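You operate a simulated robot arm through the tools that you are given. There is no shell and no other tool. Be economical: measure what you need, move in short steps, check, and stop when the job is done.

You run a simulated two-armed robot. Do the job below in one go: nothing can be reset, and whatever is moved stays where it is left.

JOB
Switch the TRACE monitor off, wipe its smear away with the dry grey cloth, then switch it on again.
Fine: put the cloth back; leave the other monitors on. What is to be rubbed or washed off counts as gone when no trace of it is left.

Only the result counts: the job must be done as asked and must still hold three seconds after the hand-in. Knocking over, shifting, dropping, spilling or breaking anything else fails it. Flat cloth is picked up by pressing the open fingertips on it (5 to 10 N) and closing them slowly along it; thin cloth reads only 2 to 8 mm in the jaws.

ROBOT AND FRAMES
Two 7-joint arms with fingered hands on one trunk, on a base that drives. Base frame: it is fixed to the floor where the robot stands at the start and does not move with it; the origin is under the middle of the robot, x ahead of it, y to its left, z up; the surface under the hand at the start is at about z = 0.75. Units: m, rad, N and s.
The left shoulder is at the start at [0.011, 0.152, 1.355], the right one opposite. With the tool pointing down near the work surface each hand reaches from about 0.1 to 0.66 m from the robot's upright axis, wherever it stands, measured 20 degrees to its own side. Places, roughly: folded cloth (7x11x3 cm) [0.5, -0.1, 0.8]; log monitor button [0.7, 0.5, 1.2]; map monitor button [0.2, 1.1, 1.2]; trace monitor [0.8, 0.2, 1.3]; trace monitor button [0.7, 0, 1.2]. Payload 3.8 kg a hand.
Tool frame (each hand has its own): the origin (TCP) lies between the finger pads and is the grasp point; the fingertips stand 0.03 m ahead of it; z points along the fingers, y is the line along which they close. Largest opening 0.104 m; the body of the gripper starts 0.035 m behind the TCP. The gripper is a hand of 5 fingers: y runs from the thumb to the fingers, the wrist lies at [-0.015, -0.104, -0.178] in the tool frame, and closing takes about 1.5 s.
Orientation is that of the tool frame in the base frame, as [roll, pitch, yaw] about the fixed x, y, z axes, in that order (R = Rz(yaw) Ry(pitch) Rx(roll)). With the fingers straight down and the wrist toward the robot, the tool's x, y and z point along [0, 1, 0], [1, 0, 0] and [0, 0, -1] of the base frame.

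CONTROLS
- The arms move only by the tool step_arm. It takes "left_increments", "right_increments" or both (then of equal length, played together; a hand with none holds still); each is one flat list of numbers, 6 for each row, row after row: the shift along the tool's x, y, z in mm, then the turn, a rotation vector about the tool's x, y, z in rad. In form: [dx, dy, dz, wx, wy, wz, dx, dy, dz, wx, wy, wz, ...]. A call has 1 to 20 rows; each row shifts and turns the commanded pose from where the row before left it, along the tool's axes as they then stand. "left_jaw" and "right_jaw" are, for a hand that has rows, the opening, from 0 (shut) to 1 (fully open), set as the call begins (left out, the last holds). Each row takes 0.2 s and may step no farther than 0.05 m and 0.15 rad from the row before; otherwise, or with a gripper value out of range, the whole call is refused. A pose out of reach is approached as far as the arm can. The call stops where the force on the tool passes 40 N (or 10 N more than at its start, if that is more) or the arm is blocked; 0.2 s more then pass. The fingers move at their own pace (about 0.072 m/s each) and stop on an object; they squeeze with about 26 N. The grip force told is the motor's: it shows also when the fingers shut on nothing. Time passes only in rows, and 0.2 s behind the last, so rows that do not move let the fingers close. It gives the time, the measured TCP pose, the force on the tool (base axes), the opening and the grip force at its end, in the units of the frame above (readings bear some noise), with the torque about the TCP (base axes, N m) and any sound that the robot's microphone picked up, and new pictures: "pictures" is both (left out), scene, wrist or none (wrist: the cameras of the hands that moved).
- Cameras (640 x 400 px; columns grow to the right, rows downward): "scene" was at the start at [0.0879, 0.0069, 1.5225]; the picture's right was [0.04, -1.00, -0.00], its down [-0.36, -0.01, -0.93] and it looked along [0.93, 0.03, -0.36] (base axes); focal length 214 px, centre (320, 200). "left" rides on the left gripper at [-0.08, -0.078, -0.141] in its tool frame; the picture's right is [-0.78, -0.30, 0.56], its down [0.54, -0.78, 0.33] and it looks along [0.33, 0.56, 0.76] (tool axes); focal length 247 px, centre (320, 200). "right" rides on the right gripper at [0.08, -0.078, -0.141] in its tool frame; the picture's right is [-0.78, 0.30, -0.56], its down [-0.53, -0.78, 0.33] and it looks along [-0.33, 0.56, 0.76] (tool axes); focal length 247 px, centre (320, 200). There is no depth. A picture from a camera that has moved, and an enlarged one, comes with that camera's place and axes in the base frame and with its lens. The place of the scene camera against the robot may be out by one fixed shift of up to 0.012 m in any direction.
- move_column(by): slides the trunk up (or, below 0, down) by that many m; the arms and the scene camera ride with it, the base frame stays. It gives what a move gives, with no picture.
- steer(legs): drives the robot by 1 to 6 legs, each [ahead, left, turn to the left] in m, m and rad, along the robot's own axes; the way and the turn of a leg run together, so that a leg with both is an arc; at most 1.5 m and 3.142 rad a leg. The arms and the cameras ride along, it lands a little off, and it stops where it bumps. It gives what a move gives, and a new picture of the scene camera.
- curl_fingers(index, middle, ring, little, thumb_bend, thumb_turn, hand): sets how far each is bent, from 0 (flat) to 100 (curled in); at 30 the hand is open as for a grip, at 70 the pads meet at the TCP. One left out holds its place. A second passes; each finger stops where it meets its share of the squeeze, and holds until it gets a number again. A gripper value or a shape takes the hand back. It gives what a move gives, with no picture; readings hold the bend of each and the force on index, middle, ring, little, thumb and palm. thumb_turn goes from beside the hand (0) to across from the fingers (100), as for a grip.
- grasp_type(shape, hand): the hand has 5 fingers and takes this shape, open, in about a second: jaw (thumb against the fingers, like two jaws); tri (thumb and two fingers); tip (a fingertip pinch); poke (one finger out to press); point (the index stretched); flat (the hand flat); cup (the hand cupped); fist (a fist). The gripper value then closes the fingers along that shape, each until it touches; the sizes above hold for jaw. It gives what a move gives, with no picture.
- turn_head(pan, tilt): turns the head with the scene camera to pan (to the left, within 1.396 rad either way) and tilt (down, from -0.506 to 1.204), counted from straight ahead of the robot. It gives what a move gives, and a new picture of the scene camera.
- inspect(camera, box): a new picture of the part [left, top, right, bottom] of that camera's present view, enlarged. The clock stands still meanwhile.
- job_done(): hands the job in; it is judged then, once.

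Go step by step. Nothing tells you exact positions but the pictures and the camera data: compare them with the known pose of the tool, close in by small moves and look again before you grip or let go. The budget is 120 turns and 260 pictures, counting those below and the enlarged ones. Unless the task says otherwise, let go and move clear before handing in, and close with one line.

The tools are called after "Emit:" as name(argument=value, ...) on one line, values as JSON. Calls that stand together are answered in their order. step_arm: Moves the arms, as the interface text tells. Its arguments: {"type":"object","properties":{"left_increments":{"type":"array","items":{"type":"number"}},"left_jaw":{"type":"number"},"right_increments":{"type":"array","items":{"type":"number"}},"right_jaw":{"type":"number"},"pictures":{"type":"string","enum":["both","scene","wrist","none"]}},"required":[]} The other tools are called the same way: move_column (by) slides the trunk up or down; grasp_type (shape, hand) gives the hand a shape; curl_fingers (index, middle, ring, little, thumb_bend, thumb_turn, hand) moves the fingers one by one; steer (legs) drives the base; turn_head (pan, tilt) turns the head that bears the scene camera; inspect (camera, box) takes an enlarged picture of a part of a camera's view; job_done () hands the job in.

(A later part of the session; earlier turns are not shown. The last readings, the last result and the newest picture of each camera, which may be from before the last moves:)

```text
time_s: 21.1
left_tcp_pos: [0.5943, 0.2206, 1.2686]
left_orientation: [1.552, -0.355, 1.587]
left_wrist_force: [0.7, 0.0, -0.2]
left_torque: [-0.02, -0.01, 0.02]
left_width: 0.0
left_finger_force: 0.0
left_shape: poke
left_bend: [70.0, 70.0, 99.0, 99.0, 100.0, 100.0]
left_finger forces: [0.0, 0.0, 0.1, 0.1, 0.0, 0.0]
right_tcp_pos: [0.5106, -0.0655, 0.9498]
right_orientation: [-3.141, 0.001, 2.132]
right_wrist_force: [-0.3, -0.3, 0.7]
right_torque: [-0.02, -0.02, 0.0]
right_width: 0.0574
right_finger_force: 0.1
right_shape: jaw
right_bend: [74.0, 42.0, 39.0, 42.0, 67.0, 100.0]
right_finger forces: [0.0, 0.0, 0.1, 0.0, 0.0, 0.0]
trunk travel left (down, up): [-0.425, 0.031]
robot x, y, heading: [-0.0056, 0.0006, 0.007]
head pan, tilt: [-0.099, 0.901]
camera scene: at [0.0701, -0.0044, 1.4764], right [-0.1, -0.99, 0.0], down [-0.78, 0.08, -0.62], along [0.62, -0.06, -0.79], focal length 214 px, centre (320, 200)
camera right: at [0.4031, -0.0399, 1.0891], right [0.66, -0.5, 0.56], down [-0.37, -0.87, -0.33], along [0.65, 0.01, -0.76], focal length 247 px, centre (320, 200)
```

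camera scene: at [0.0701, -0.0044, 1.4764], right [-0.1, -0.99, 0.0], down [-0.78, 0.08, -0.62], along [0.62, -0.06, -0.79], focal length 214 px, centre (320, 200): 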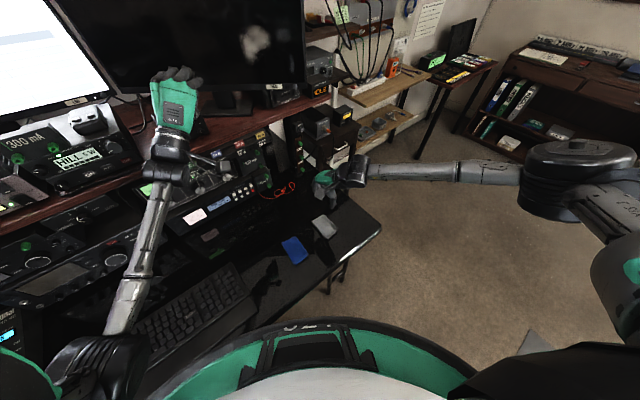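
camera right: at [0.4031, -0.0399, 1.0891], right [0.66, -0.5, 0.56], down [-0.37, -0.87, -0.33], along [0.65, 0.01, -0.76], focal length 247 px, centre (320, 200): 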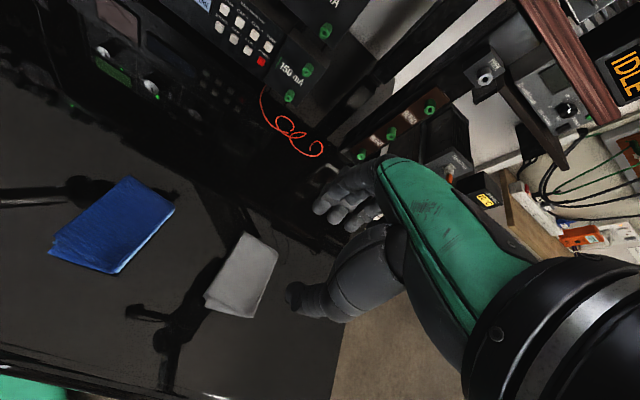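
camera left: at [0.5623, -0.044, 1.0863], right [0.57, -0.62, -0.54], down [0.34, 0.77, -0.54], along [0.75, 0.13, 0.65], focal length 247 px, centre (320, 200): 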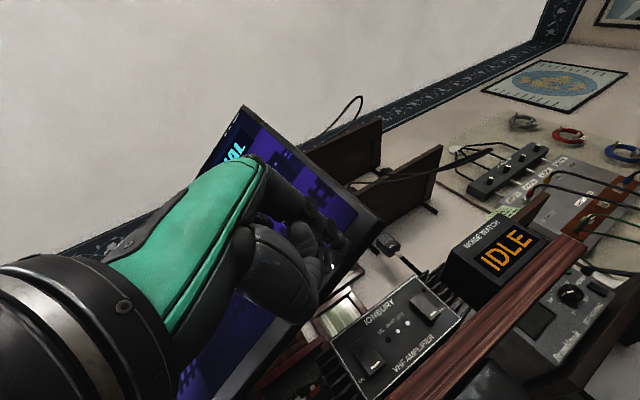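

The camera puts the cloth centre at about [0.515, -0.071], nearly below the hand. Lowering to just above it.

Emit:
step_arm(right_increments=[-6, 0, 40, 0, 0, 0, 0, 0, 40, 0, 0, 0, 0, 0, 35, 0, 0, 0])

Emit:
inspect(camera="right", box=[200, 140, 420, 340])

Emit:
inspect(camera="scene", box=[280, 170, 380, 270])

```text
time_s: 21.9
left_tcp_pos: [0.5957, 0.2213, 1.2677]
left_orientation: [1.552, -0.356, 1.586]
left_wrist_force: [-0.2, 0.7, 1.3]
left_torque: [0.01, 0.02, -0.02]
left_width: 0.0001
left_finger_force: 0.0
left_shape: poke
left_bend: [70.0, 70.0, 99.0, 99.0, 100.0, 100.0]
left_finger forces: [0.1, 0.0, 0.1, 0.0, 0.0, 0.1]
right_tcp_pos: [0.5154, -0.0694, 0.8326]
right_orientation: [-3.141, -0.001, 2.132]
right_wrist_force: [0.0, -0.2, 0.1]
right_torque: [-0.01, -0.02, 0.02]
right_width: 0.0573
right_finger_force: 0.0
right_shape: jaw
right_bend: [74.0, 42.0, 39.0, 42.0, 67.0, 100.0]
right_finger forces: [0.0, 0.0, 0.0, 0.0, 0.0, 0.1]
trunk travel left (down, up): [-0.425, 0.031]
robot x, y, heading: [0.0009, -0.0005, -0.001]
head pan, tilt: [-0.099, 0.901]
camera scene: at [0.0701, -0.0038, 1.4764], right [-0.1, -0.99, 0.0], down [-0.78, 0.08, -0.62], along [0.62, -0.06, -0.79], focal length 214 px, centre (320, 200)
camera right: at [0.4064, -0.0442, 0.9726], right [0.66, -0.5, 0.56], down [-0.37, -0.87, -0.33], along [0.65, 0.01, -0.76], focal length 247 px, centre (320, 200)
```

scene: 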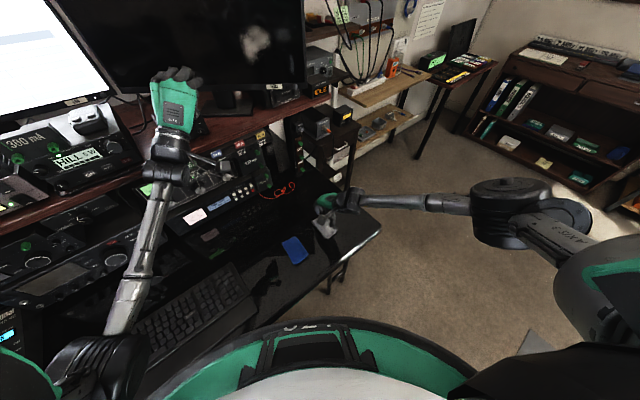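
right: 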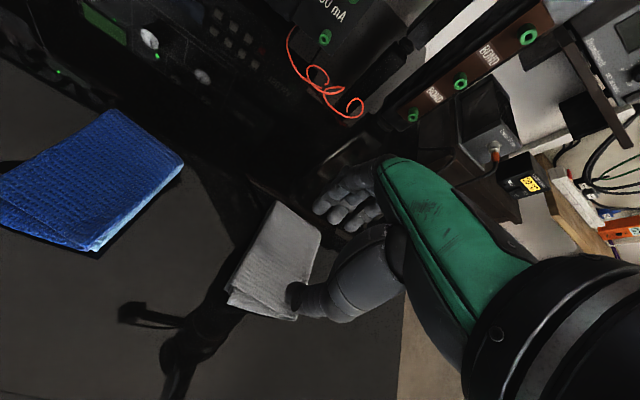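

```text
2.00 times, centred on (310, 240) of right
camera zoom: at [0.4064, -0.0442, 0.9726], right [0.66, -0.5, 0.56], down [-0.37, -0.87, -0.33], along [0.65, 0.01, -0.76], focal length 494 px, centre (340, 120)
```

zoom: 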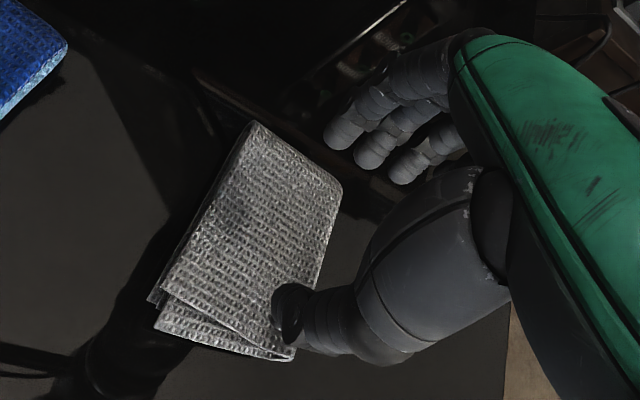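

```text
4.00 times, centred on (330, 220) of scene
camera zoom: at [0.0701, -0.0038, 1.4764], right [-0.1, -0.99, 0.0], down [-0.78, 0.08, -0.62], along [0.62, -0.06, -0.79], focal length 858 px, centre (280, 120)
```

zoom: 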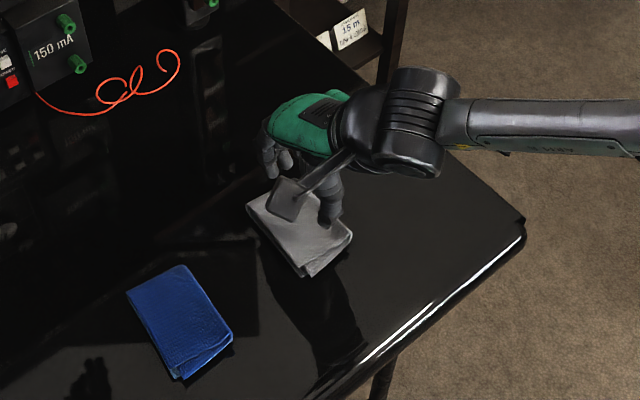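

The point below the TCP falls on the cloth centre. Descending slowly to a light press.

Emit:
step_arm(right_increments=[0, 0, 15, 0, 0, 0, 0, 0, 8, 0, 0, 0, 0, 0, 4, 0, 0, 0, 0, 0, 3, 0, 0, 0], pictures="none")

Emit:
inspect(camera="right", box=[200, 140, 420, 340])

```text
time_s: 22.9
left_tcp_pos: [0.5923, 0.2221, 1.2718]
left_orientation: [1.549, -0.354, 1.59]
left_wrist_force: [0.4, 0.0, 1.3]
left_torque: [0.03, -0.01, 0.01]
left_width: 0.0001
left_finger_force: 0.0
left_shape: poke
left_bend: [70.0, 70.0, 99.0, 99.0, 100.0, 100.0]
left_finger forces: [0.0, 0.0, 0.0, 0.0, 0.0, 0.0]
right_tcp_pos: [0.5153, -0.0697, 0.8075]
right_orientation: [3.134, -0.001, 2.128]
right_wrist_force: [-0.1, -0.1, 24.1]
right_torque: [-0.49, 0.92, -0.06]
right_width: 0.0581
right_finger_force: 0.0
right_shape: jaw
right_bend: [74.0, 42.0, 39.0, 42.0, 68.0, 100.0]
right_finger forces: [0.0, 0.0, 0.0, 0.0, 25.4, 0.1]
trunk travel left (down, up): [-0.425, 0.031]
robot x, y, heading: [-0.0013, -0.0038, 0.001]
head pan, tilt: [-0.099, 0.901]
```

```text
2.00 times, centred on (310, 240) of right
camera zoom: at [0.4063, -0.044, 0.9474], right [0.66, -0.5, 0.56], down [-0.37, -0.86, -0.34], along [0.65, 0.01, -0.76], focal length 494 px, centre (340, 120)
```

zoom: 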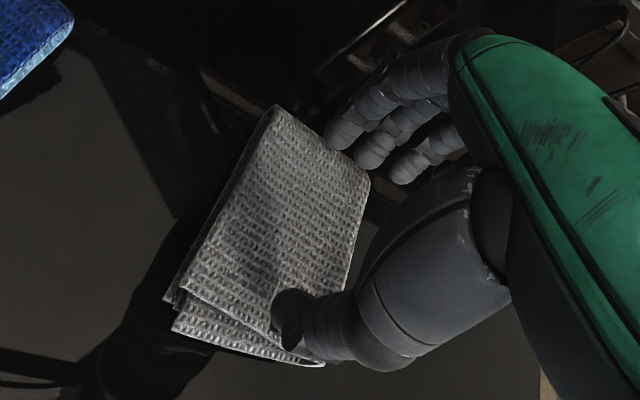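

Only the thumb touches, since the half-open shape leaves it longer than the fingers. I'll lift a little and set an even finger bend.

Emit:
step_arm(right_increments=[0, 0, -20, 0, 0, 0, 0, 0, -5, 0, 0, 0], pictures="none")

Emit:
curl_fingers(hand="right", index=50, middle=50, ring=50, little=50, thumb_bend=45, thumb_turn=100)

Emit:
inspect(camera="right", box=[200, 140, 420, 340])

Emit:
inspect(camera="scene", box=[290, 170, 370, 250])

```text
time_s: 23.4
left_tcp_pos: [0.5938, 0.2207, 1.2701]
left_orientation: [1.551, -0.355, 1.587]
left_wrist_force: [-0.3, 0.3, -0.3]
left_torque: [0.02, -0.01, 0.02]
left_width: 0.0
left_finger_force: 0.0
left_shape: poke
left_bend: [70.0, 70.0, 99.0, 99.0, 100.0, 100.0]
left_finger forces: [0.0, 0.0, 0.0, 0.0, 0.0, 0.1]
right_tcp_pos: [0.5144, -0.0715, 0.8287]
right_orientation: [-3.141, 0.001, 2.132]
right_wrist_force: [-0.4, -0.2, 0.4]
right_torque: [0.01, -0.02, 0.01]
right_width: 0.0573
right_finger_force: 0.1
right_shape: jaw
right_bend: [74.0, 42.0, 39.0, 42.0, 67.0, 100.0]
right_finger forces: [0.1, 0.0, 0.0, 0.0, 0.1, 0.0]
trunk travel left (down, up): [-0.425, 0.031]
robot x, y, heading: [0.0035, -0.0025, -0.002]
head pan, tilt: [-0.099, 0.901]
```

```text
time_s: 24.4
left_tcp_pos: [0.5952, 0.2204, 1.2689]
left_orientation: [1.553, -0.356, 1.584]
left_wrist_force: [-0.2, 0.2, 0.3]
left_torque: [0.01, 0.03, 0.0]
left_width: 0.0
left_finger_force: 0.0
left_shape: poke
left_bend: [70.0, 70.0, 99.0, 99.0, 100.0, 100.0]
left_finger forces: [0.0, 0.0, 0.0, 0.1, 0.0, 0.1]
right_tcp_pos: [0.517, -0.0708, 0.829]
right_orientation: [3.141, -0.002, 2.13]
right_wrist_force: [0.6, -0.6, 0.4]
right_torque: [-0.01, 0.0, 0.01]
right_width: 0.058
right_finger_force: 0.0
right_shape: fingers
right_bend: [50.0, 50.0, 50.0, 50.0, 45.0, 99.0]
right_finger forces: [0.0, 0.0, 0.1, 0.0, 0.1, 0.0]
trunk travel left (down, up): [-0.425, 0.031]
robot x, y, heading: [0.0005, -0.0019, 0.003]
head pan, tilt: [-0.099, 0.901]
```

```text
2.00 times, centred on (310, 240) of right
camera zoom: at [0.4074, -0.0451, 0.9696], right [0.66, -0.5, 0.56], down [-0.37, -0.87, -0.33], along [0.65, 0.01, -0.76], focal length 494 px, centre (340, 120)
```

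zoom: 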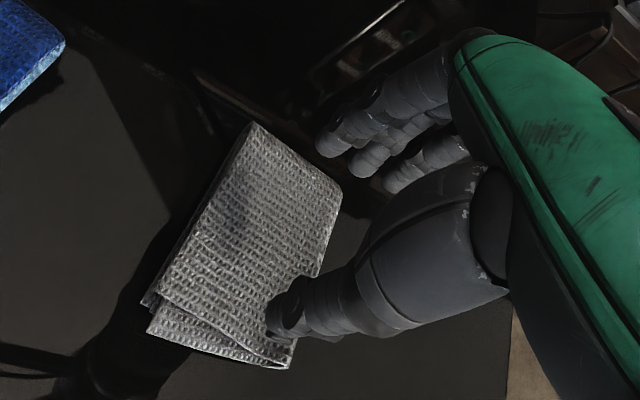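

```text
5.00 times, centred on (330, 210) of scene
camera zoom: at [0.0701, -0.0043, 1.4764], right [-0.1, -0.99, 0.0], down [-0.78, 0.08, -0.62], along [0.62, -0.06, -0.79], focal length 1072 px, centre (270, 150)
```

zoom: 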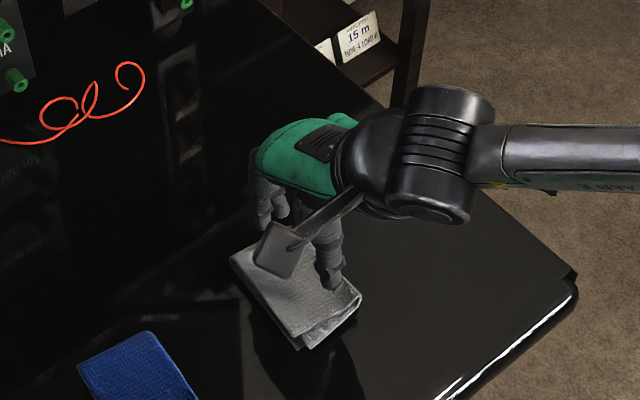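

I'll press again gently and watch which fingers make contact.

Emit:
step_arm(right_increments=[0, 0, 8, 0, 0, 0, 0, 0, 3, 0, 0, 0, 0, 0, 2, 0, 0, 0], pictures="none")

Emit:
step_arm(right_increments=[0, 0, 3, 0, 0, 0], pictures="none")

Emit:
step_arm(right_increments=[0, 0, 3, 0, 0, 0], pictures="none")

```text
time_s: 25.2
left_tcp_pos: [0.5949, 0.2219, 1.27]
left_orientation: [1.553, -0.355, 1.583]
left_wrist_force: [0.0, 0.6, 0.8]
left_torque: [-0.01, 0.0, -0.03]
left_width: 0.0
left_finger_force: 0.0
left_shape: poke
left_bend: [70.0, 70.0, 99.0, 99.0, 100.0, 100.0]
left_finger forces: [0.0, 0.0, 0.0, 0.1, 0.0, 0.0]
right_tcp_pos: [0.5159, -0.0711, 0.8167]
right_orientation: [-3.141, 0.0, 2.131]
right_wrist_force: [0.0, -0.8, -0.6]
right_torque: [0.01, 0.0, 0.02]
right_width: 0.0581
right_finger_force: 0.0
right_shape: fingers
right_bend: [50.0, 50.0, 50.0, 50.0, 45.0, 99.0]
right_finger forces: [0.0, 0.1, 0.0, 0.0, 0.0, 0.0]
trunk travel left (down, up): [-0.425, 0.031]
robot x, y, heading: [-0.0014, 0.0004, 0.003]
head pan, tilt: [-0.099, 0.901]
```

```text
time_s: 25.6
left_tcp_pos: [0.5968, 0.2209, 1.2686]
left_orientation: [1.552, -0.357, 1.587]
left_wrist_force: [-0.1, -0.5, 0.5]
left_torque: [0.0, 0.04, -0.01]
left_width: 0.0001
left_finger_force: 0.0
left_shape: poke
left_bend: [70.0, 70.0, 99.0, 99.0, 100.0, 100.0]
left_finger forces: [0.1, 0.1, 0.0, 0.0, 0.1, 0.1]
right_tcp_pos: [0.5156, -0.0711, 0.8128]
right_orientation: [-3.142, -0.002, 2.131]
right_wrist_force: [0.3, 0.4, 0.0]
right_torque: [-0.02, 0.01, 0.01]
right_width: 0.058
right_finger_force: 0.0
right_shape: fingers
right_bend: [50.0, 50.0, 50.0, 50.0, 45.0, 99.0]
right_finger forces: [0.1, 0.1, 0.0, 0.1, 0.1, 0.0]
trunk travel left (down, up): [-0.425, 0.031]
robot x, y, heading: [-0.0027, 0.0007, -0.0]
head pan, tilt: [-0.099, 0.901]
```

```text
time_s: 26.1
left_tcp_pos: [0.5958, 0.2211, 1.2695]
left_orientation: [1.552, -0.355, 1.585]
left_wrist_force: [0.1, 0.3, 0.0]
left_torque: [0.03, -0.03, 0.01]
left_width: 0.0
left_finger_force: 0.0
left_shape: poke
left_bend: [70.0, 70.0, 99.0, 99.0, 100.0, 100.0]
left_finger forces: [0.1, 0.0, 0.0, 0.0, 0.1, 0.0]
right_tcp_pos: [0.5154, -0.0705, 0.8099]
right_orientation: [3.141, -0.001, 2.131]
right_wrist_force: [0.1, 0.7, 1.3]
right_torque: [-0.03, -0.01, -0.04]
right_width: 0.0578
right_finger_force: 0.4
right_shape: fingers
right_bend: [50.0, 50.0, 50.0, 50.0, 45.0, 99.0]
right_finger forces: [0.5, 0.1, 0.0, 0.0, 0.0, 0.1]
trunk travel left (down, up): [-0.425, 0.031]
robot x, y, heading: [-0.0002, 0.0024, -0.002]
head pan, tilt: [-0.099, 0.901]
```

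Emit:
step_arm(right_increments=[0, 0, 2, 0, 0, 0], pictures="none")

Emit:
step_arm(right_increments=[0, 0, 2, 0, 0, 0], pictures="none")

Emit:
inspect(camera="right", box=[200, 140, 420, 340])

```text
time_s: 26.4
left_tcp_pos: [0.5951, 0.2219, 1.2687]
left_orientation: [1.552, -0.355, 1.586]
left_wrist_force: [-0.1, 0.4, -0.1]
left_torque: [0.01, 0.01, -0.04]
left_width: 0.0
left_finger_force: 0.1
left_shape: poke
left_bend: [70.0, 70.0, 99.0, 99.0, 100.0, 100.0]
left_finger forces: [0.1, 0.0, 0.0, 0.0, 0.1, 0.0]
right_tcp_pos: [0.5148, -0.0707, 0.8094]
right_orientation: [3.14, 0.001, 2.131]
right_wrist_force: [0.6, 0.7, 3.9]
right_torque: [0.07, -0.06, 0.01]
right_width: 0.0584
right_finger_force: 2.4
right_shape: fingers
right_bend: [50.0, 50.0, 50.0, 50.0, 45.0, 99.0]
right_finger forces: [2.6, 1.0, 0.1, 0.0, 0.9, 0.1]
trunk travel left (down, up): [-0.425, 0.031]
robot x, y, heading: [0.002, -0.0043, 0.003]
head pan, tilt: [-0.099, 0.901]
```

```text
time_s: 26.9
left_tcp_pos: [0.5935, 0.2214, 1.2701]
left_orientation: [1.55, -0.355, 1.589]
left_wrist_force: [0.6, -0.2, 0.0]
left_torque: [-0.02, -0.02, -0.01]
left_width: 0.0
left_finger_force: 0.0
left_shape: poke
left_bend: [70.0, 70.0, 99.0, 99.0, 100.0, 100.0]
left_finger forces: [0.0, 0.1, 0.0, 0.0, 0.0, 0.0]
right_tcp_pos: [0.5155, -0.0706, 0.8082]
right_orientation: [3.137, 0.0, 2.131]
right_wrist_force: [1.4, 0.2, 14.9]
right_torque: [-0.19, 0.31, 0.02]
right_width: 0.0585
right_finger_force: 7.2
right_shape: fingers
right_bend: [51.0, 50.0, 50.0, 50.0, 45.0, 100.0]
right_finger forces: [3.5, 0.0, 0.0, 0.0, 10.9, 0.0]
trunk travel left (down, up): [-0.425, 0.031]
robot x, y, heading: [0.0, -0.0031, 0.001]
head pan, tilt: [-0.099, 0.901]
```

```text
2.00 times, centred on (310, 240) of right
camera zoom: at [0.4065, -0.0441, 0.9489], right [0.66, -0.5, 0.56], down [-0.37, -0.86, -0.34], along [0.65, 0.01, -0.76], focal length 494 px, centre (340, 120)
```

zoom: 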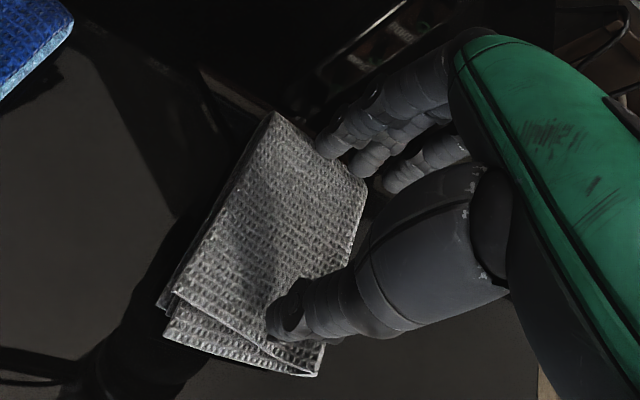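

Index and thumb both rest on the cloth; I'll ease off 1 mm and close slowly.

Emit:
step_arm(right_increments=[0, 0, -1, 0, 0, 0], pictures="none")

Emit:
curl_fingers(hand="right", index=57, middle=57, ring=57, little=57, thumb_bend=54)

Emit:
inspect(camera="right", box=[200, 140, 420, 340])

```text
time_s: 27.2
left_tcp_pos: [0.5935, 0.2211, 1.2692]
left_orientation: [1.55, -0.357, 1.588]
left_wrist_force: [-0.2, 0.2, 0.6]
left_torque: [0.02, 0.02, 0.02]
left_width: 0.0001
left_finger_force: 0.1
left_shape: poke
left_bend: [70.0, 70.0, 99.0, 99.0, 100.0, 100.0]
left_finger forces: [0.1, 0.1, 0.1, 0.0, 0.1, 0.1]
right_tcp_pos: [0.5156, -0.0707, 0.8097]
right_orientation: [3.139, 0.0, 2.131]
right_wrist_force: [1.8, 1.3, 18.9]
right_torque: [-0.22, 0.41, -0.03]
right_width: 0.0587
right_finger_force: 9.5
right_shape: fingers
right_bend: [50.0, 50.0, 50.0, 50.0, 45.0, 100.0]
right_finger forces: [3.7, 0.6, 0.0, 0.0, 14.4, 0.0]
trunk travel left (down, up): [-0.425, 0.031]
robot x, y, heading: [0.0009, -0.0007, -0.0]
head pan, tilt: [-0.099, 0.901]
```

```text
time_s: 28.2
left_tcp_pos: [0.5927, 0.2218, 1.271]
left_orientation: [1.55, -0.356, 1.585]
left_wrist_force: [-0.1, 0.4, -0.5]
left_torque: [0.0, 0.02, 0.0]
left_width: 0.0001
left_finger_force: 0.0
left_shape: poke
left_bend: [70.0, 70.0, 99.0, 99.0, 100.0, 100.0]
left_finger forces: [0.0, 0.0, 0.1, 0.1, 0.1, 0.0]
right_tcp_pos: [0.514, -0.0705, 0.8095]
right_orientation: [3.137, -0.001, 2.132]
right_wrist_force: [2.6, 1.4, 24.7]
right_torque: [0.05, -0.1, 0.0]
right_width: 0.0531
right_finger_force: 13.1
right_shape: fingers
right_bend: [52.0, 51.0, 56.0, 56.0, 48.0, 100.0]
right_finger forces: [5.5, 9.1, 0.0, 0.1, 11.0, 0.0]
trunk travel left (down, up): [-0.425, 0.031]
robot x, y, heading: [-0.0012, 0.0011, -0.004]
head pan, tilt: [-0.099, 0.901]
```

```text
2.00 times, centred on (310, 240) of right
camera zoom: at [0.4054, -0.0444, 0.9488], right [0.66, -0.5, 0.56], down [-0.37, -0.87, -0.33], along [0.65, 0.01, -0.76], focal length 494 px, centre (340, 120)
```

zoom: 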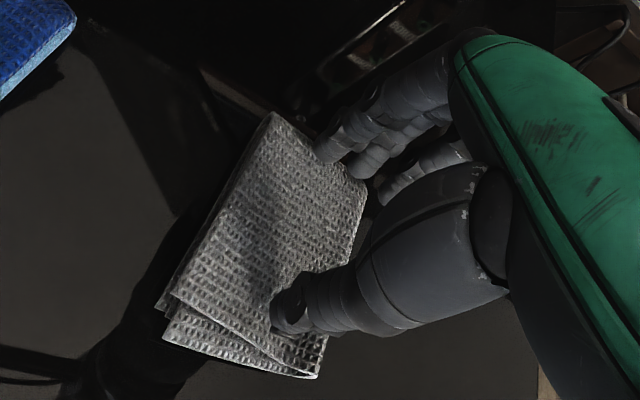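

Force rose as the tips dug in; I'll ease up to about 7 N and continue closing.

Emit:
step_arm(right_increments=[0, 0, -2, 0, 0, 0], pictures="none")

Emit:
curl_fingers(hand="right", index=64, middle=64, ring=64, little=64, thumb_bend=62)

Emit:
step_arm(right_increments=[0, 0, -1, 0, 0, 0], pictures="none")

Emit:
curl_fingers(hand="right", index=71, middle=71, ring=71, little=71, thumb_bend=71)

Emit:
inspect(camera="right", box=[200, 140, 420, 340])

```text
time_s: 28.6
left_tcp_pos: [0.5937, 0.2217, 1.2698]
left_orientation: [1.55, -0.354, 1.589]
left_wrist_force: [-0.3, 0.0, 0.2]
left_torque: [0.03, -0.01, -0.02]
left_width: 0.0
left_finger_force: 0.0
left_shape: poke
left_bend: [70.0, 70.0, 99.0, 99.0, 100.0, 100.0]
left_finger forces: [0.0, 0.1, 0.0, 0.1, 0.0, 0.0]
right_tcp_pos: [0.5143, -0.0715, 0.8097]
right_orientation: [3.14, 0.0, 2.132]
right_wrist_force: [2.7, 1.3, 18.9]
right_torque: [0.04, -0.04, 0.03]
right_width: 0.0516
right_finger_force: 10.0
right_shape: fingers
right_bend: [53.0, 51.0, 56.0, 56.0, 49.0, 100.0]
right_finger forces: [4.6, 6.2, 0.0, 0.1, 9.4, 0.1]
trunk travel left (down, up): [-0.425, 0.031]
robot x, y, heading: [0.0011, 0.0043, -0.002]
head pan, tilt: [-0.099, 0.901]
```

```text
time_s: 29.6
left_tcp_pos: [0.5929, 0.2221, 1.2697]
left_orientation: [1.55, -0.353, 1.587]
left_wrist_force: [0.6, -0.8, -0.4]
left_torque: [-0.03, 0.0, 0.02]
left_width: 0.0
left_finger_force: 0.1
left_shape: poke
left_bend: [70.0, 70.0, 99.0, 99.0, 100.0, 100.0]
left_finger forces: [0.1, 0.0, 0.0, 0.1, 0.0, 0.0]
right_tcp_pos: [0.5155, -0.0719, 0.8104]
right_orientation: [3.14, 0.001, 2.131]
right_wrist_force: [3.4, 2.2, 23.2]
right_torque: [-0.12, 0.18, 0.0]
right_width: 0.0339
right_finger_force: 13.2
right_shape: fingers
right_bend: [59.0, 58.0, 64.0, 64.0, 57.0, 100.0]
right_finger forces: [4.4, 7.1, 0.0, 0.0, 15.3, 0.0]
trunk travel left (down, up): [-0.425, 0.031]
robot x, y, heading: [-0.0034, -0.0033, -0.006]
head pan, tilt: [-0.099, 0.901]
```

```text
time_s: 30.1
left_tcp_pos: [0.5925, 0.2211, 1.2697]
left_orientation: [1.55, -0.356, 1.586]
left_wrist_force: [0.4, -0.9, -0.6]
left_torque: [0.01, -0.01, -0.02]
left_width: 0.0
left_finger_force: 0.0
left_shape: poke
left_bend: [70.0, 70.0, 99.0, 99.0, 100.0, 100.0]
left_finger forces: [0.0, 0.0, 0.0, 0.1, 0.0, 0.0]
right_tcp_pos: [0.5139, -0.0715, 0.8104]
right_orientation: [-3.14, 0.0, 2.132]
right_wrist_force: [3.0, 1.9, 18.4]
right_torque: [0.01, 0.1, 0.03]
right_width: 0.0332
right_finger_force: 10.7
right_shape: fingers
right_bend: [60.0, 58.0, 64.0, 64.0, 57.0, 100.0]
right_finger forces: [4.3, 6.1, 0.1, 0.0, 11.8, 0.0]
trunk travel left (down, up): [-0.425, 0.031]
robot x, y, heading: [0.0006, 0.0014, -0.002]
head pan, tilt: [-0.099, 0.901]
```

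```text
time_s: 31.1
left_tcp_pos: [0.5942, 0.2209, 1.2694]
left_orientation: [1.552, -0.355, 1.585]
left_wrist_force: [0.2, 0.1, -0.3]
left_torque: [0.05, 0.03, 0.01]
left_width: 0.0003
left_finger_force: 0.1
left_shape: poke
left_bend: [70.0, 70.0, 99.0, 99.0, 100.0, 100.0]
left_finger forces: [0.0, 0.0, 0.0, 0.0, 0.0, 0.0]
right_tcp_pos: [0.5148, -0.0718, 0.8091]
right_orientation: [-3.14, 0.0, 2.131]
right_wrist_force: [0.5, -0.1, 0.0]
right_torque: [-0.03, 0.03, 0.0]
right_width: 0.0
right_finger_force: 0.2
right_shape: fingers
right_bend: [71.0, 71.0, 71.0, 71.0, 71.0, 100.0]
right_finger forces: [0.0, 0.0, 0.0, 0.0, 0.0, 0.0]
trunk travel left (down, up): [-0.425, 0.031]
robot x, y, heading: [0.0009, -0.0008, 0.002]
head pan, tilt: [-0.099, 0.901]
```

```text
2.00 times, centred on (310, 240) of right
camera zoom: at [0.4064, -0.0455, 0.9491], right [0.66, -0.5, 0.56], down [-0.38, -0.87, -0.33], along [0.65, 0.01, -0.76], focal length 494 px, centre (340, 120)
```

zoom: 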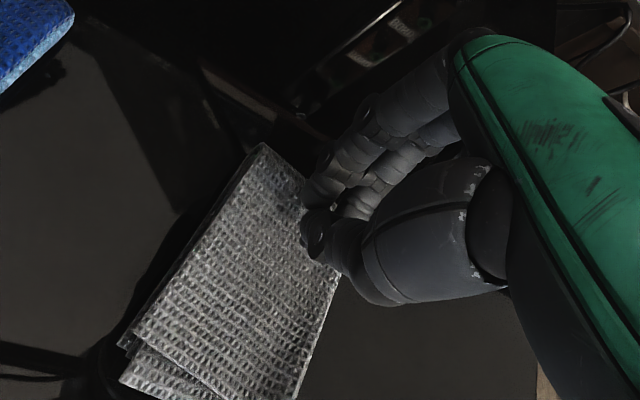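

The fingers slid off without catching the cloth. I'll lift, reopen and check where the cloth now lies.

Emit:
step_arm(right_increments=[0, 0, -25, 0, 0, 0, 0, 0, -30, 0, 0, 0, 0, 0, -30, 0, 0, 0, 0, 0, 0, 0, 0, 0], pictures="none")

Emit:
grasp_type(shape="jaw", hand="right")

Emit:
inspect(camera="right", box=[120, 120, 440, 320])

Emit:
inspect(camera="scene", box=[270, 170, 390, 270])

```text
time_s: 32.0
left_tcp_pos: [0.5955, 0.222, 1.2693]
left_orientation: [1.552, -0.355, 1.588]
left_wrist_force: [1.5, 0.6, 0.3]
left_torque: [0.0, -0.02, 0.01]
left_width: 0.0
left_finger_force: 0.1
left_shape: poke
left_bend: [70.0, 70.0, 99.0, 99.0, 100.0, 100.0]
left_finger forces: [0.0, 0.0, 0.0, 0.0, 0.0, 0.0]
right_tcp_pos: [0.5155, -0.0713, 0.8942]
right_orientation: [-3.141, 0.001, 2.129]
right_wrist_force: [-0.1, -0.2, -0.1]
right_torque: [0.01, -0.02, 0.01]
right_width: 0.0001
right_finger_force: 0.0
right_shape: fingers
right_bend: [71.0, 71.0, 71.0, 71.0, 71.0, 100.0]
right_finger forces: [0.0, 0.1, 0.0, 0.0, 0.0, 0.0]
trunk travel left (down, up): [-0.425, 0.031]
robot x, y, heading: [-0.0011, -0.0031, 0.001]
head pan, tilt: [-0.099, 0.901]
```

```text
time_s: 33.0
left_tcp_pos: [0.5955, 0.2212, 1.269]
left_orientation: [1.552, -0.355, 1.585]
left_wrist_force: [-0.4, 0.0, -0.7]
left_torque: [-0.04, -0.02, 0.01]
left_width: 0.0
left_finger_force: 0.1
left_shape: poke
left_bend: [70.0, 70.0, 99.0, 99.0, 100.0, 100.0]
left_finger forces: [0.1, 0.1, 0.0, 0.0, 0.1, 0.1]
right_tcp_pos: [0.5164, -0.0712, 0.8957]
right_orientation: [3.141, -0.001, 2.13]
right_wrist_force: [0.5, 0.0, -0.2]
right_torque: [-0.02, -0.02, -0.05]
right_width: 0.1039
right_finger_force: 0.2
right_shape: jaw
right_bend: [30.0, 30.0, 30.0, 30.0, 30.0, 98.0]
right_finger forces: [0.1, 0.1, 0.0, 0.0, 0.1, 0.0]
trunk travel left (down, up): [-0.425, 0.031]
robot x, y, heading: [-0.0003, -0.0004, -0.001]
head pan, tilt: [-0.099, 0.901]
```

```text
2.00 times, centred on (280, 220) of right
camera zoom: at [0.4074, -0.0446, 1.0356], right [0.66, -0.5, 0.56], down [-0.37, -0.87, -0.33], along [0.65, 0.01, -0.76], focal length 494 px, centre (400, 160)
```

zoom: 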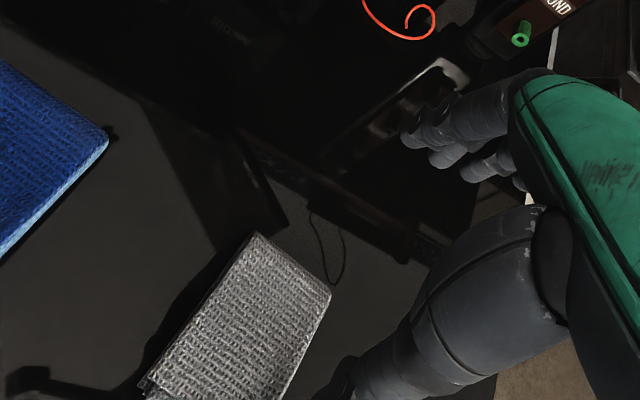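

```text
4.00 times, centred on (330, 220) of scene
camera zoom: at [0.07, -0.0042, 1.4764], right [-0.1, -0.99, 0.0], down [-0.78, 0.08, -0.62], along [0.62, -0.06, -0.79], focal length 858 px, centre (280, 120)
```

zoom: 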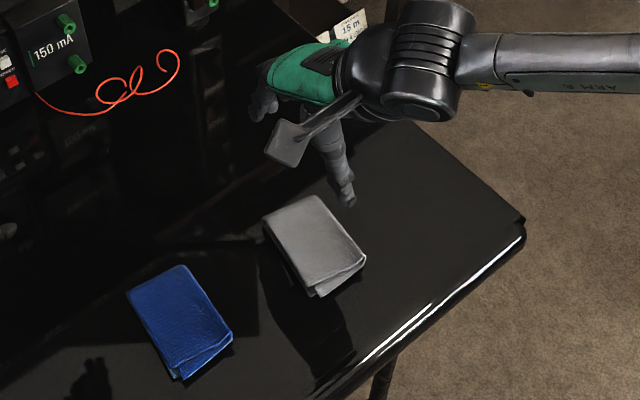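

The cloth is a pad about 3 cm thick, now centred near [0.490, -0.075], with its long side about 24° left of ahead. I'll turn the hand so the jaws straddle its short side and grip it from the sides.

Emit:
step_arm(right_increments=[0, 0, 0, 0, 0, -0.14, 0, 0, 0, 0, 0, -0.14, 0, 0, 0, 0, 0, -0.14, 0, 0, 0, 0, 0, -0.14, 0, 0, 0, 0, 0, -0.14, 0, 0, 0, 0, 0, -0.14, 0, 0, 0, 0, 0, -0.14, 0, 0, 0, 0, 0, -0.14, 0, 0, 0, 0, 0, -0.14, 0, 0, 0, 0, 0, -0.14])

```text
time_s: 35.1
left_tcp_pos: [0.5956, 0.2203, 1.2698]
left_orientation: [1.552, -0.356, 1.586]
left_wrist_force: [0.1, -0.4, -0.3]
left_torque: [-0.04, 0.03, 0.02]
left_width: 0.0
left_finger_force: 0.1
left_shape: poke
left_bend: [70.0, 70.0, 99.0, 99.0, 100.0, 100.0]
left_finger forces: [0.1, 0.0, 0.0, 0.1, 0.0, 0.0]
right_tcp_pos: [0.5182, -0.0517, 0.8977]
right_orientation: [3.042, 0.102, -3.072]
right_wrist_force: [-0.7, -0.1, 0.2]
right_torque: [0.01, -0.02, 0.0]
right_width: 0.1038
right_finger_force: 0.1
right_shape: jaw
right_bend: [30.0, 30.0, 30.0, 30.0, 30.0, 97.0]
right_finger forces: [0.0, 0.0, 0.0, 0.0, 0.0, 0.0]
right hand out of reach, approached as far as the arm can: row 3, 4, 5, 9, 10
trunk travel left (down, up): [-0.425, 0.031]
robot x, y, heading: [0.0041, -0.0023, -0.003]
head pan, tilt: [-0.099, 0.901]
camera scene: at [0.0698, -0.0045, 1.4764], right [-0.1, -0.99, 0.0], down [-0.78, 0.08, -0.62], along [0.62, -0.06, -0.79], focal length 214 px, centre (320, 200)
camera right: at [0.431, -0.149, 1.0195], right [0.69, 0.29, 0.66], down [0.62, -0.7, -0.35], along [0.36, 0.66, -0.66], focal length 247 px, centre (320, 200)
```

scene: 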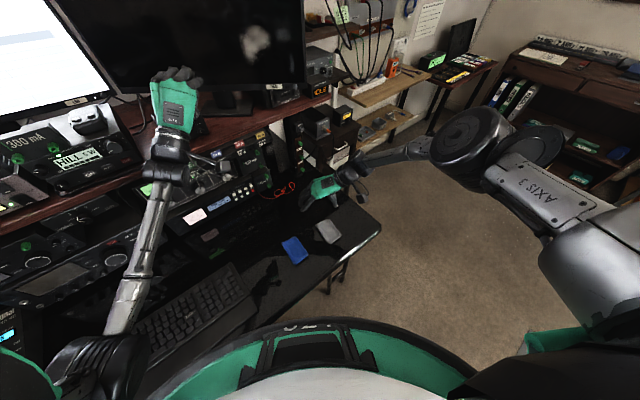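
right: 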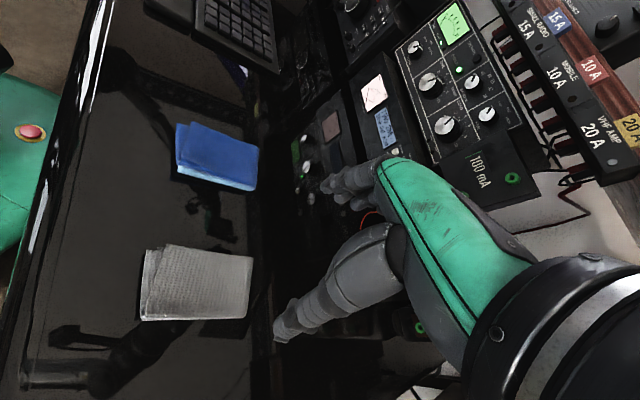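

It nearly got there with a slight tilt. I'll shift toward the cloth centre, where the arm should reach better.

Emit:
step_arm(right_increments=[13, 3, 0, 0, 0, 0, 13, 3, 0, 0, 0, 0, 0, 0, 0, 0, 0, 0], pictures="wrist")

```text
time_s: 36.0
left_tcp_pos: [0.5954, 0.221, 1.2685]
left_orientation: [1.552, -0.356, 1.586]
left_wrist_force: [0.1, -0.6, 0.2]
left_torque: [0.01, -0.02, 0.02]
left_width: 0.0
left_finger_force: 0.0
left_shape: poke
left_bend: [70.0, 70.0, 99.0, 99.0, 100.0, 100.0]
left_finger forces: [0.0, 0.1, 0.0, 0.0, 0.0, 0.1]
right_tcp_pos: [0.4863, -0.04, 0.885]
right_orientation: [3.061, 0.09, -3.066]
right_wrist_force: [-0.9, 0.8, 0.6]
right_torque: [-0.01, -0.01, 0.02]
right_width: 0.1037
right_finger_force: 0.1
right_shape: jaw
right_bend: [30.0, 30.0, 30.0, 30.0, 30.0, 97.0]
right_finger forces: [0.1, 0.0, 0.0, 0.0, 0.0, 0.0]
right hand out of reach, approached as far as the arm can: row 1, 2
trunk travel left (down, up): [-0.425, 0.031]
robot x, y, heading: [0.0006, -0.0011, -0.003]
head pan, tilt: [-0.099, 0.901]
camera right: at [0.3997, -0.1362, 1.0097], right [0.7, 0.3, 0.65], down [0.62, -0.7, -0.34], along [0.35, 0.64, -0.68], focal length 247 px, centre (320, 200)
```

right: 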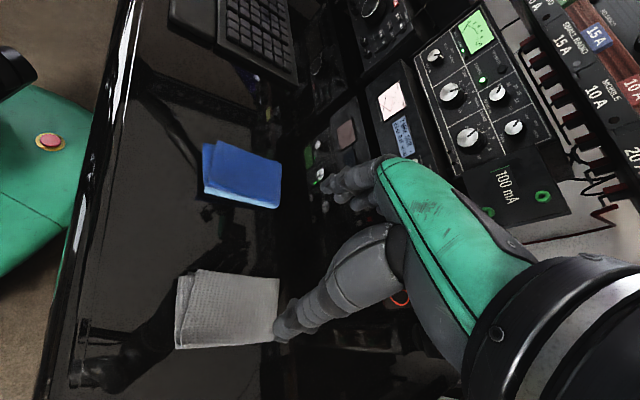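

That orientation is beyond the wrist's range here. The cloth's long side is about 8.5 cm, which still fits the 10.4 cm opening, so I'll rotate back and straddle it lengthwise at 25°.

Emit:
step_arm(right_increments=[0, 0, 0, 0, 0, 0.145, 0, 0, 0, 0, 0, 0.145, 0, 0, 0, 0, 0, 0.145, 0, 0, 0, 0, 0, 0.145, 0, 0, 0, 0, 0, 0.145, 0, 0, 0, 0, 0, 0.145, 0, 0, 0, 0, 0, 0.145, 0, 0, 0, 0, 0, 0.145, 0, 0, 0, 0, 0, 0.145, 0, 0, 0, 0, 0, 0.145, 0, 0, 0, 0, 0, 0.07], pictures="wrist")

```text
time_s: 38.4
left_tcp_pos: [0.5961, 0.2216, 1.2695]
left_orientation: [1.552, -0.356, 1.585]
left_wrist_force: [-0.4, -0.2, -0.1]
left_torque: [-0.02, 0.01, -0.01]
left_width: 0.0001
left_finger_force: 0.0
left_shape: poke
left_bend: [70.0, 70.0, 99.0, 99.0, 100.0, 100.0]
left_finger forces: [0.1, 0.0, 0.0, 0.1, 0.0, 0.0]
right_tcp_pos: [0.4849, -0.0387, 0.8838]
right_orientation: [3.057, -0.053, 1.709]
right_wrist_force: [-0.1, -0.1, 0.2]
right_torque: [0.0, -0.04, 0.02]
right_width: 0.1037
right_finger_force: 0.0
right_shape: jaw
right_bend: [30.0, 30.0, 30.0, 30.0, 30.0, 97.0]
right_finger forces: [0.0, 0.1, 0.0, 0.0, 0.0, 0.0]
trunk travel left (down, up): [-0.425, 0.031]
robot x, y, heading: [0.0009, -0.0024, 0.001]
head pan, tilt: [-0.099, 0.901]
camera right: at [0.3856, 0.0202, 1.0218], right [0.36, -0.76, 0.54], down [-0.67, -0.61, -0.42], along [0.65, -0.21, -0.73], focal length 247 px, centre (320, 200)
```

right: 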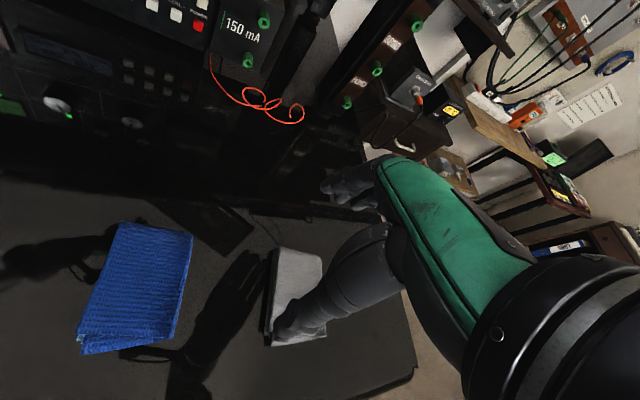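

Correcting the tilt and yaw, then centring on the cloth at about [0.485, -0.085].

Emit:
step_arm(right_increments=[0, 0, 0, 0.084, -0.053, 0, 0, 0, 0, 0, 0, -0.149, 0, 0, 0, 0, 0, -0.149, -21, -10, 0, 0, 0, 0, -21, -9, 0, 0, 0, 0, 0, 0, 0, 0, 0, 0], pictures="none")

Emit:
inspect(camera="right", box=[160, 160, 440, 340])

Emit:
inspect(camera="scene", box=[280, 180, 380, 260])

```text
time_s: 39.8
left_tcp_pos: [0.595, 0.2219, 1.2693]
left_orientation: [1.553, -0.355, 1.584]
left_wrist_force: [0.5, -0.4, 0.5]
left_torque: [0.01, 0.01, 0.01]
left_width: 0.0001
left_finger_force: 0.1
left_shape: poke
left_bend: [70.0, 70.0, 99.0, 99.0, 100.0, 100.0]
left_finger forces: [0.1, 0.0, 0.1, 0.0, 0.0, 0.1]
right_tcp_pos: [0.4846, -0.0874, 0.8844]
right_orientation: [-3.142, -0.002, 2.01]
right_wrist_force: [-0.3, -0.1, 0.5]
right_torque: [0.01, -0.01, 0.0]
right_width: 0.104
right_finger_force: 0.1
right_shape: jaw
right_bend: [30.0, 30.0, 30.0, 30.0, 30.0, 97.0]
right_finger forces: [0.1, 0.0, 0.0, 0.0, 0.1, 0.1]
trunk travel left (down, up): [-0.425, 0.031]
robot x, y, heading: [0.0011, 0.0016, 0.002]
head pan, tilt: [-0.099, 0.901]
```

```text
2.22 times, centred on (300, 250) of right
camera zoom: at [0.3785, -0.0481, 1.0252], right [0.6, -0.58, 0.55], down [-0.48, -0.81, -0.33], along [0.64, -0.07, -0.76], focal length 549 px, centre (364, 89)
```

zoom: 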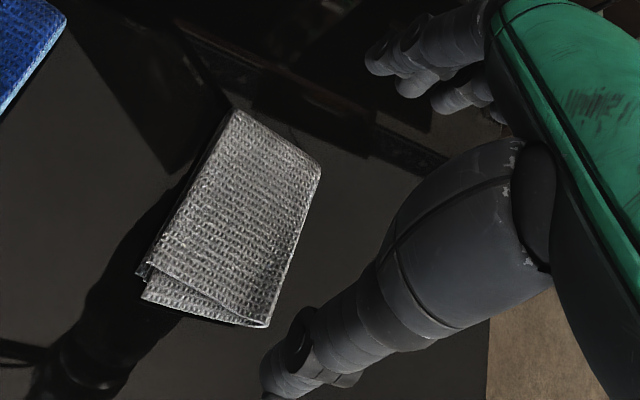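

```text
5.00 times, centred on (330, 220) of scene
camera zoom: at [0.07, -0.0039, 1.4764], right [-0.1, -1.0, 0.0], down [-0.78, 0.08, -0.62], along [0.62, -0.06, -0.79], focal length 1072 px, centre (270, 100)
```

zoom: 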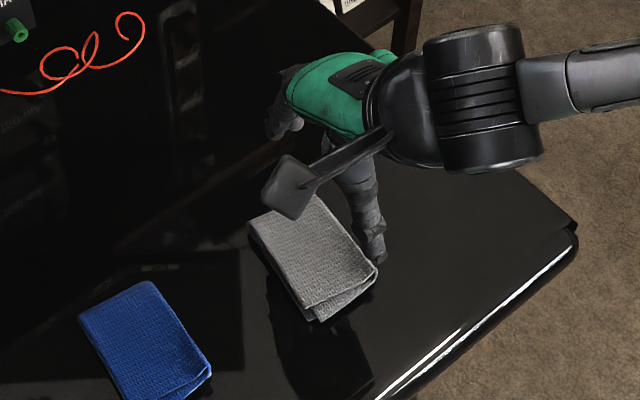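

Centred on the cloth with the jaws fully open lengthwise. Lowering carefully while watching contact.

Emit:
step_arm(right_increments=[0, 0, 35, 0, 0, 0, 0, 0, 30, 0, 0, 0, 0, 0, 5, 0, 0, 0], pictures="none")

Emit:
step_arm(right_increments=[0, 0, 4, 0, 0, 0], pictures="none")

Emit:
step_arm(right_increments=[0, 0, 4, 0, 0, 0], pictures="none")

Emit:
inspect(camera="right", box=[160, 160, 440, 340])

```text
time_s: 40.5
left_tcp_pos: [0.5955, 0.2214, 1.2689]
left_orientation: [1.552, -0.356, 1.586]
left_wrist_force: [0.3, -0.3, 0.1]
left_torque: [-0.01, 0.0, -0.01]
left_width: 0.0
left_finger_force: 0.1
left_shape: poke
left_bend: [70.0, 70.0, 99.0, 99.0, 100.0, 100.0]
left_finger forces: [0.0, 0.0, 0.0, 0.0, 0.1, 0.0]
right_tcp_pos: [0.4862, -0.0858, 0.813]
right_orientation: [3.141, -0.002, 2.008]
right_wrist_force: [0.4, 0.4, 0.4]
right_torque: [-0.02, -0.04, -0.02]
right_width: 0.1037
right_finger_force: 0.1
right_shape: jaw
right_bend: [30.0, 30.0, 30.0, 30.0, 30.0, 97.0]
right_finger forces: [0.1, 0.1, 0.0, 0.0, 0.0, 0.0]
trunk travel left (down, up): [-0.425, 0.031]
robot x, y, heading: [-0.0023, 0.0, -0.003]
head pan, tilt: [-0.099, 0.901]
```

```text
time_s: 41.0
left_tcp_pos: [0.5959, 0.2216, 1.2695]
left_orientation: [1.552, -0.355, 1.588]
left_wrist_force: [-0.2, 0.6, 0.2]
left_torque: [0.01, 0.01, 0.01]
left_width: 0.0
left_finger_force: 0.1
left_shape: poke
left_bend: [70.0, 70.0, 99.0, 99.0, 100.0, 100.0]
left_finger forces: [0.0, 0.1, 0.0, 0.1, 0.1, 0.0]
right_tcp_pos: [0.4842, -0.0861, 0.8092]
right_orientation: [3.14, -0.001, 2.008]
right_wrist_force: [-0.3, 0.2, -0.3]
right_torque: [-0.02, 0.0, 0.01]
right_width: 0.1037
right_finger_force: 0.0
right_shape: jaw
right_bend: [30.0, 30.0, 30.0, 30.0, 30.0, 97.0]
right_finger forces: [0.0, 0.1, 0.0, 0.0, 0.0, 0.0]
trunk travel left (down, up): [-0.425, 0.031]
robot x, y, heading: [0.0008, 0.0017, -0.001]
head pan, tilt: [-0.099, 0.901]
```

```text
time_s: 41.4
left_tcp_pos: [0.5954, 0.2205, 1.2695]
left_orientation: [1.552, -0.355, 1.587]
left_wrist_force: [0.4, -0.3, -0.2]
left_torque: [-0.02, 0.02, 0.02]
left_width: 0.0001
left_finger_force: 0.1
left_shape: poke
left_bend: [70.0, 70.0, 99.0, 99.0, 100.0, 100.0]
left_finger forces: [0.0, 0.0, 0.1, 0.0, 0.0, 0.0]
right_tcp_pos: [0.4851, -0.0876, 0.8053]
right_orientation: [-3.14, -0.002, 2.009]
right_wrist_force: [-0.8, -0.5, 0.6]
right_torque: [-0.01, -0.02, 0.02]
right_width: 0.1036
right_finger_force: 0.1
right_shape: jaw
right_bend: [30.0, 30.0, 30.0, 30.0, 30.0, 97.0]
right_finger forces: [0.0, 0.1, 0.1, 0.0, 0.1, 0.1]
trunk travel left (down, up): [-0.425, 0.031]
robot x, y, heading: [-0.0017, -0.0001, 0.004]
head pan, tilt: [-0.099, 0.901]
```

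```text
2.22 times, centred on (300, 250) of right
camera zoom: at [0.3805, -0.0478, 0.9459], right [0.6, -0.58, 0.56], down [-0.48, -0.81, -0.33], along [0.64, -0.07, -0.76], focal length 549 px, centre (364, 89)
```

zoom: 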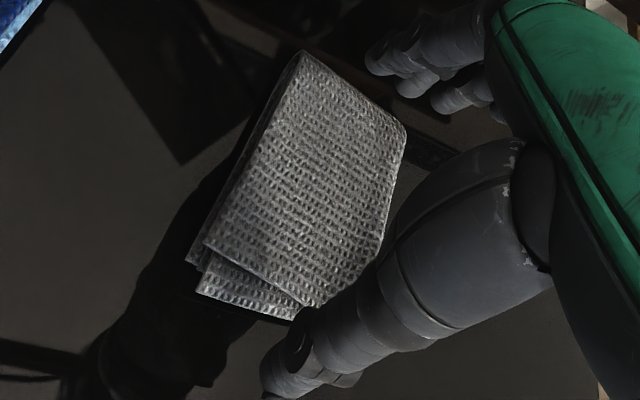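

No contact yet; the cloth lies about 9 mm toward tool +x. I'll shift to centre on it and lower further.

Emit:
step_arm(right_increments=[9, -1, 0, 0, 0, 0, 0, 0, 4, 0, 0, 0], pictures="none")

Emit:
step_arm(right_increments=[0, 0, 4, 0, 0, 0], pictures="none")

Emit:
step_arm(right_increments=[0, 0, 4, 0, 0, 0], pictures="none")

Emit:
inspect(camera="right", box=[160, 160, 440, 340])

```text
time_s: 42.0
left_tcp_pos: [0.5949, 0.2211, 1.2682]
left_orientation: [1.552, -0.354, 1.587]
left_wrist_force: [-0.4, 0.4, 0.0]
left_torque: [0.01, 0.0, 0.01]
left_width: 0.0
left_finger_force: 0.0
left_shape: poke
left_bend: [70.0, 70.0, 99.0, 99.0, 100.0, 100.0]
left_finger forces: [0.0, 0.0, 0.0, 0.1, 0.0, 0.0]
right_tcp_pos: [0.4788, -0.0782, 0.8018]
right_orientation: [3.141, -0.003, 2.006]
right_wrist_force: [-0.1, 0.2, -0.2]
right_torque: [0.01, 0.01, -0.02]
right_width: 0.104
right_finger_force: 0.1
right_shape: jaw
right_bend: [30.0, 30.0, 30.0, 30.0, 30.0, 97.0]
right_finger forces: [0.0, 0.1, 0.0, 0.1, 0.0, 0.0]
trunk travel left (down, up): [-0.425, 0.031]
robot x, y, heading: [0.0027, -0.0001, 0.001]
head pan, tilt: [-0.099, 0.901]
```

```text
time_s: 42.4
left_tcp_pos: [0.5946, 0.2219, 1.2692]
left_orientation: [1.552, -0.355, 1.584]
left_wrist_force: [0.1, -0.6, 0.0]
left_torque: [0.03, -0.02, -0.03]
left_width: 0.0
left_finger_force: 0.1
left_shape: poke
left_bend: [70.0, 70.0, 99.0, 99.0, 100.0, 100.0]
left_finger forces: [0.0, 0.0, 0.1, 0.1, 0.1, 0.1]
right_tcp_pos: [0.4797, -0.0774, 0.7992]
right_orientation: [3.14, -0.004, 2.009]
right_wrist_force: [0.2, -0.2, -0.1]
right_torque: [0.02, 0.0, 0.01]
right_width: 0.1039
right_finger_force: 0.1
right_shape: jaw
right_bend: [30.0, 30.0, 30.0, 30.0, 30.0, 97.0]
right_finger forces: [0.0, 0.1, 0.0, 0.0, 0.0, 0.0]
trunk travel left (down, up): [-0.425, 0.031]
robot x, y, heading: [-0.001, 0.0014, 0.002]
head pan, tilt: [-0.099, 0.901]
```

```text
time_s: 42.8
left_tcp_pos: [0.5955, 0.2219, 1.2694]
left_orientation: [1.551, -0.356, 1.585]
left_wrist_force: [-0.3, -0.1, -0.1]
left_torque: [-0.02, -0.01, 0.0]
left_width: 0.0001
left_finger_force: 0.0
left_shape: poke
left_bend: [70.0, 70.0, 99.0, 99.0, 100.0, 100.0]
left_finger forces: [0.0, 0.0, 0.0, 0.1, 0.0, 0.0]
right_tcp_pos: [0.4788, -0.0786, 0.795]
right_orientation: [-3.14, -0.002, 2.011]
right_wrist_force: [0.5, -0.3, 1.7]
right_torque: [0.05, -0.06, 0.05]
right_width: 0.104
right_finger_force: 0.1
right_shape: jaw
right_bend: [30.0, 30.0, 30.0, 30.0, 30.0, 97.0]
right_finger forces: [0.3, 0.8, 0.0, 0.0, 0.0, 0.0]
trunk travel left (down, up): [-0.425, 0.031]
robot x, y, heading: [0.0016, 0.0017, 0.0]
head pan, tilt: [-0.099, 0.901]
```

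```text
2.22 times, centred on (300, 250) of right
camera zoom: at [0.3748, -0.0395, 0.935], right [0.6, -0.58, 0.55], down [-0.48, -0.81, -0.33], along [0.64, -0.07, -0.76], focal length 549 px, centre (364, 89)
```

zoom: 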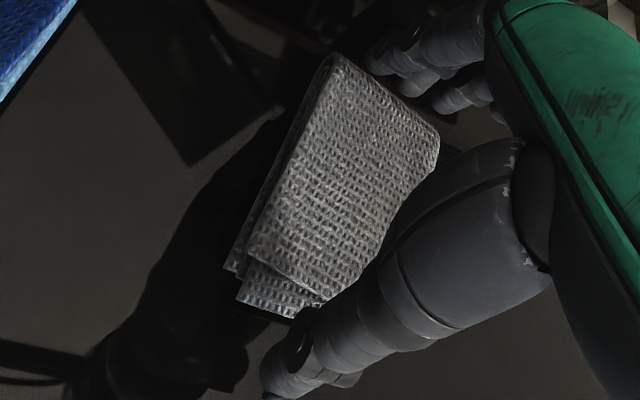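

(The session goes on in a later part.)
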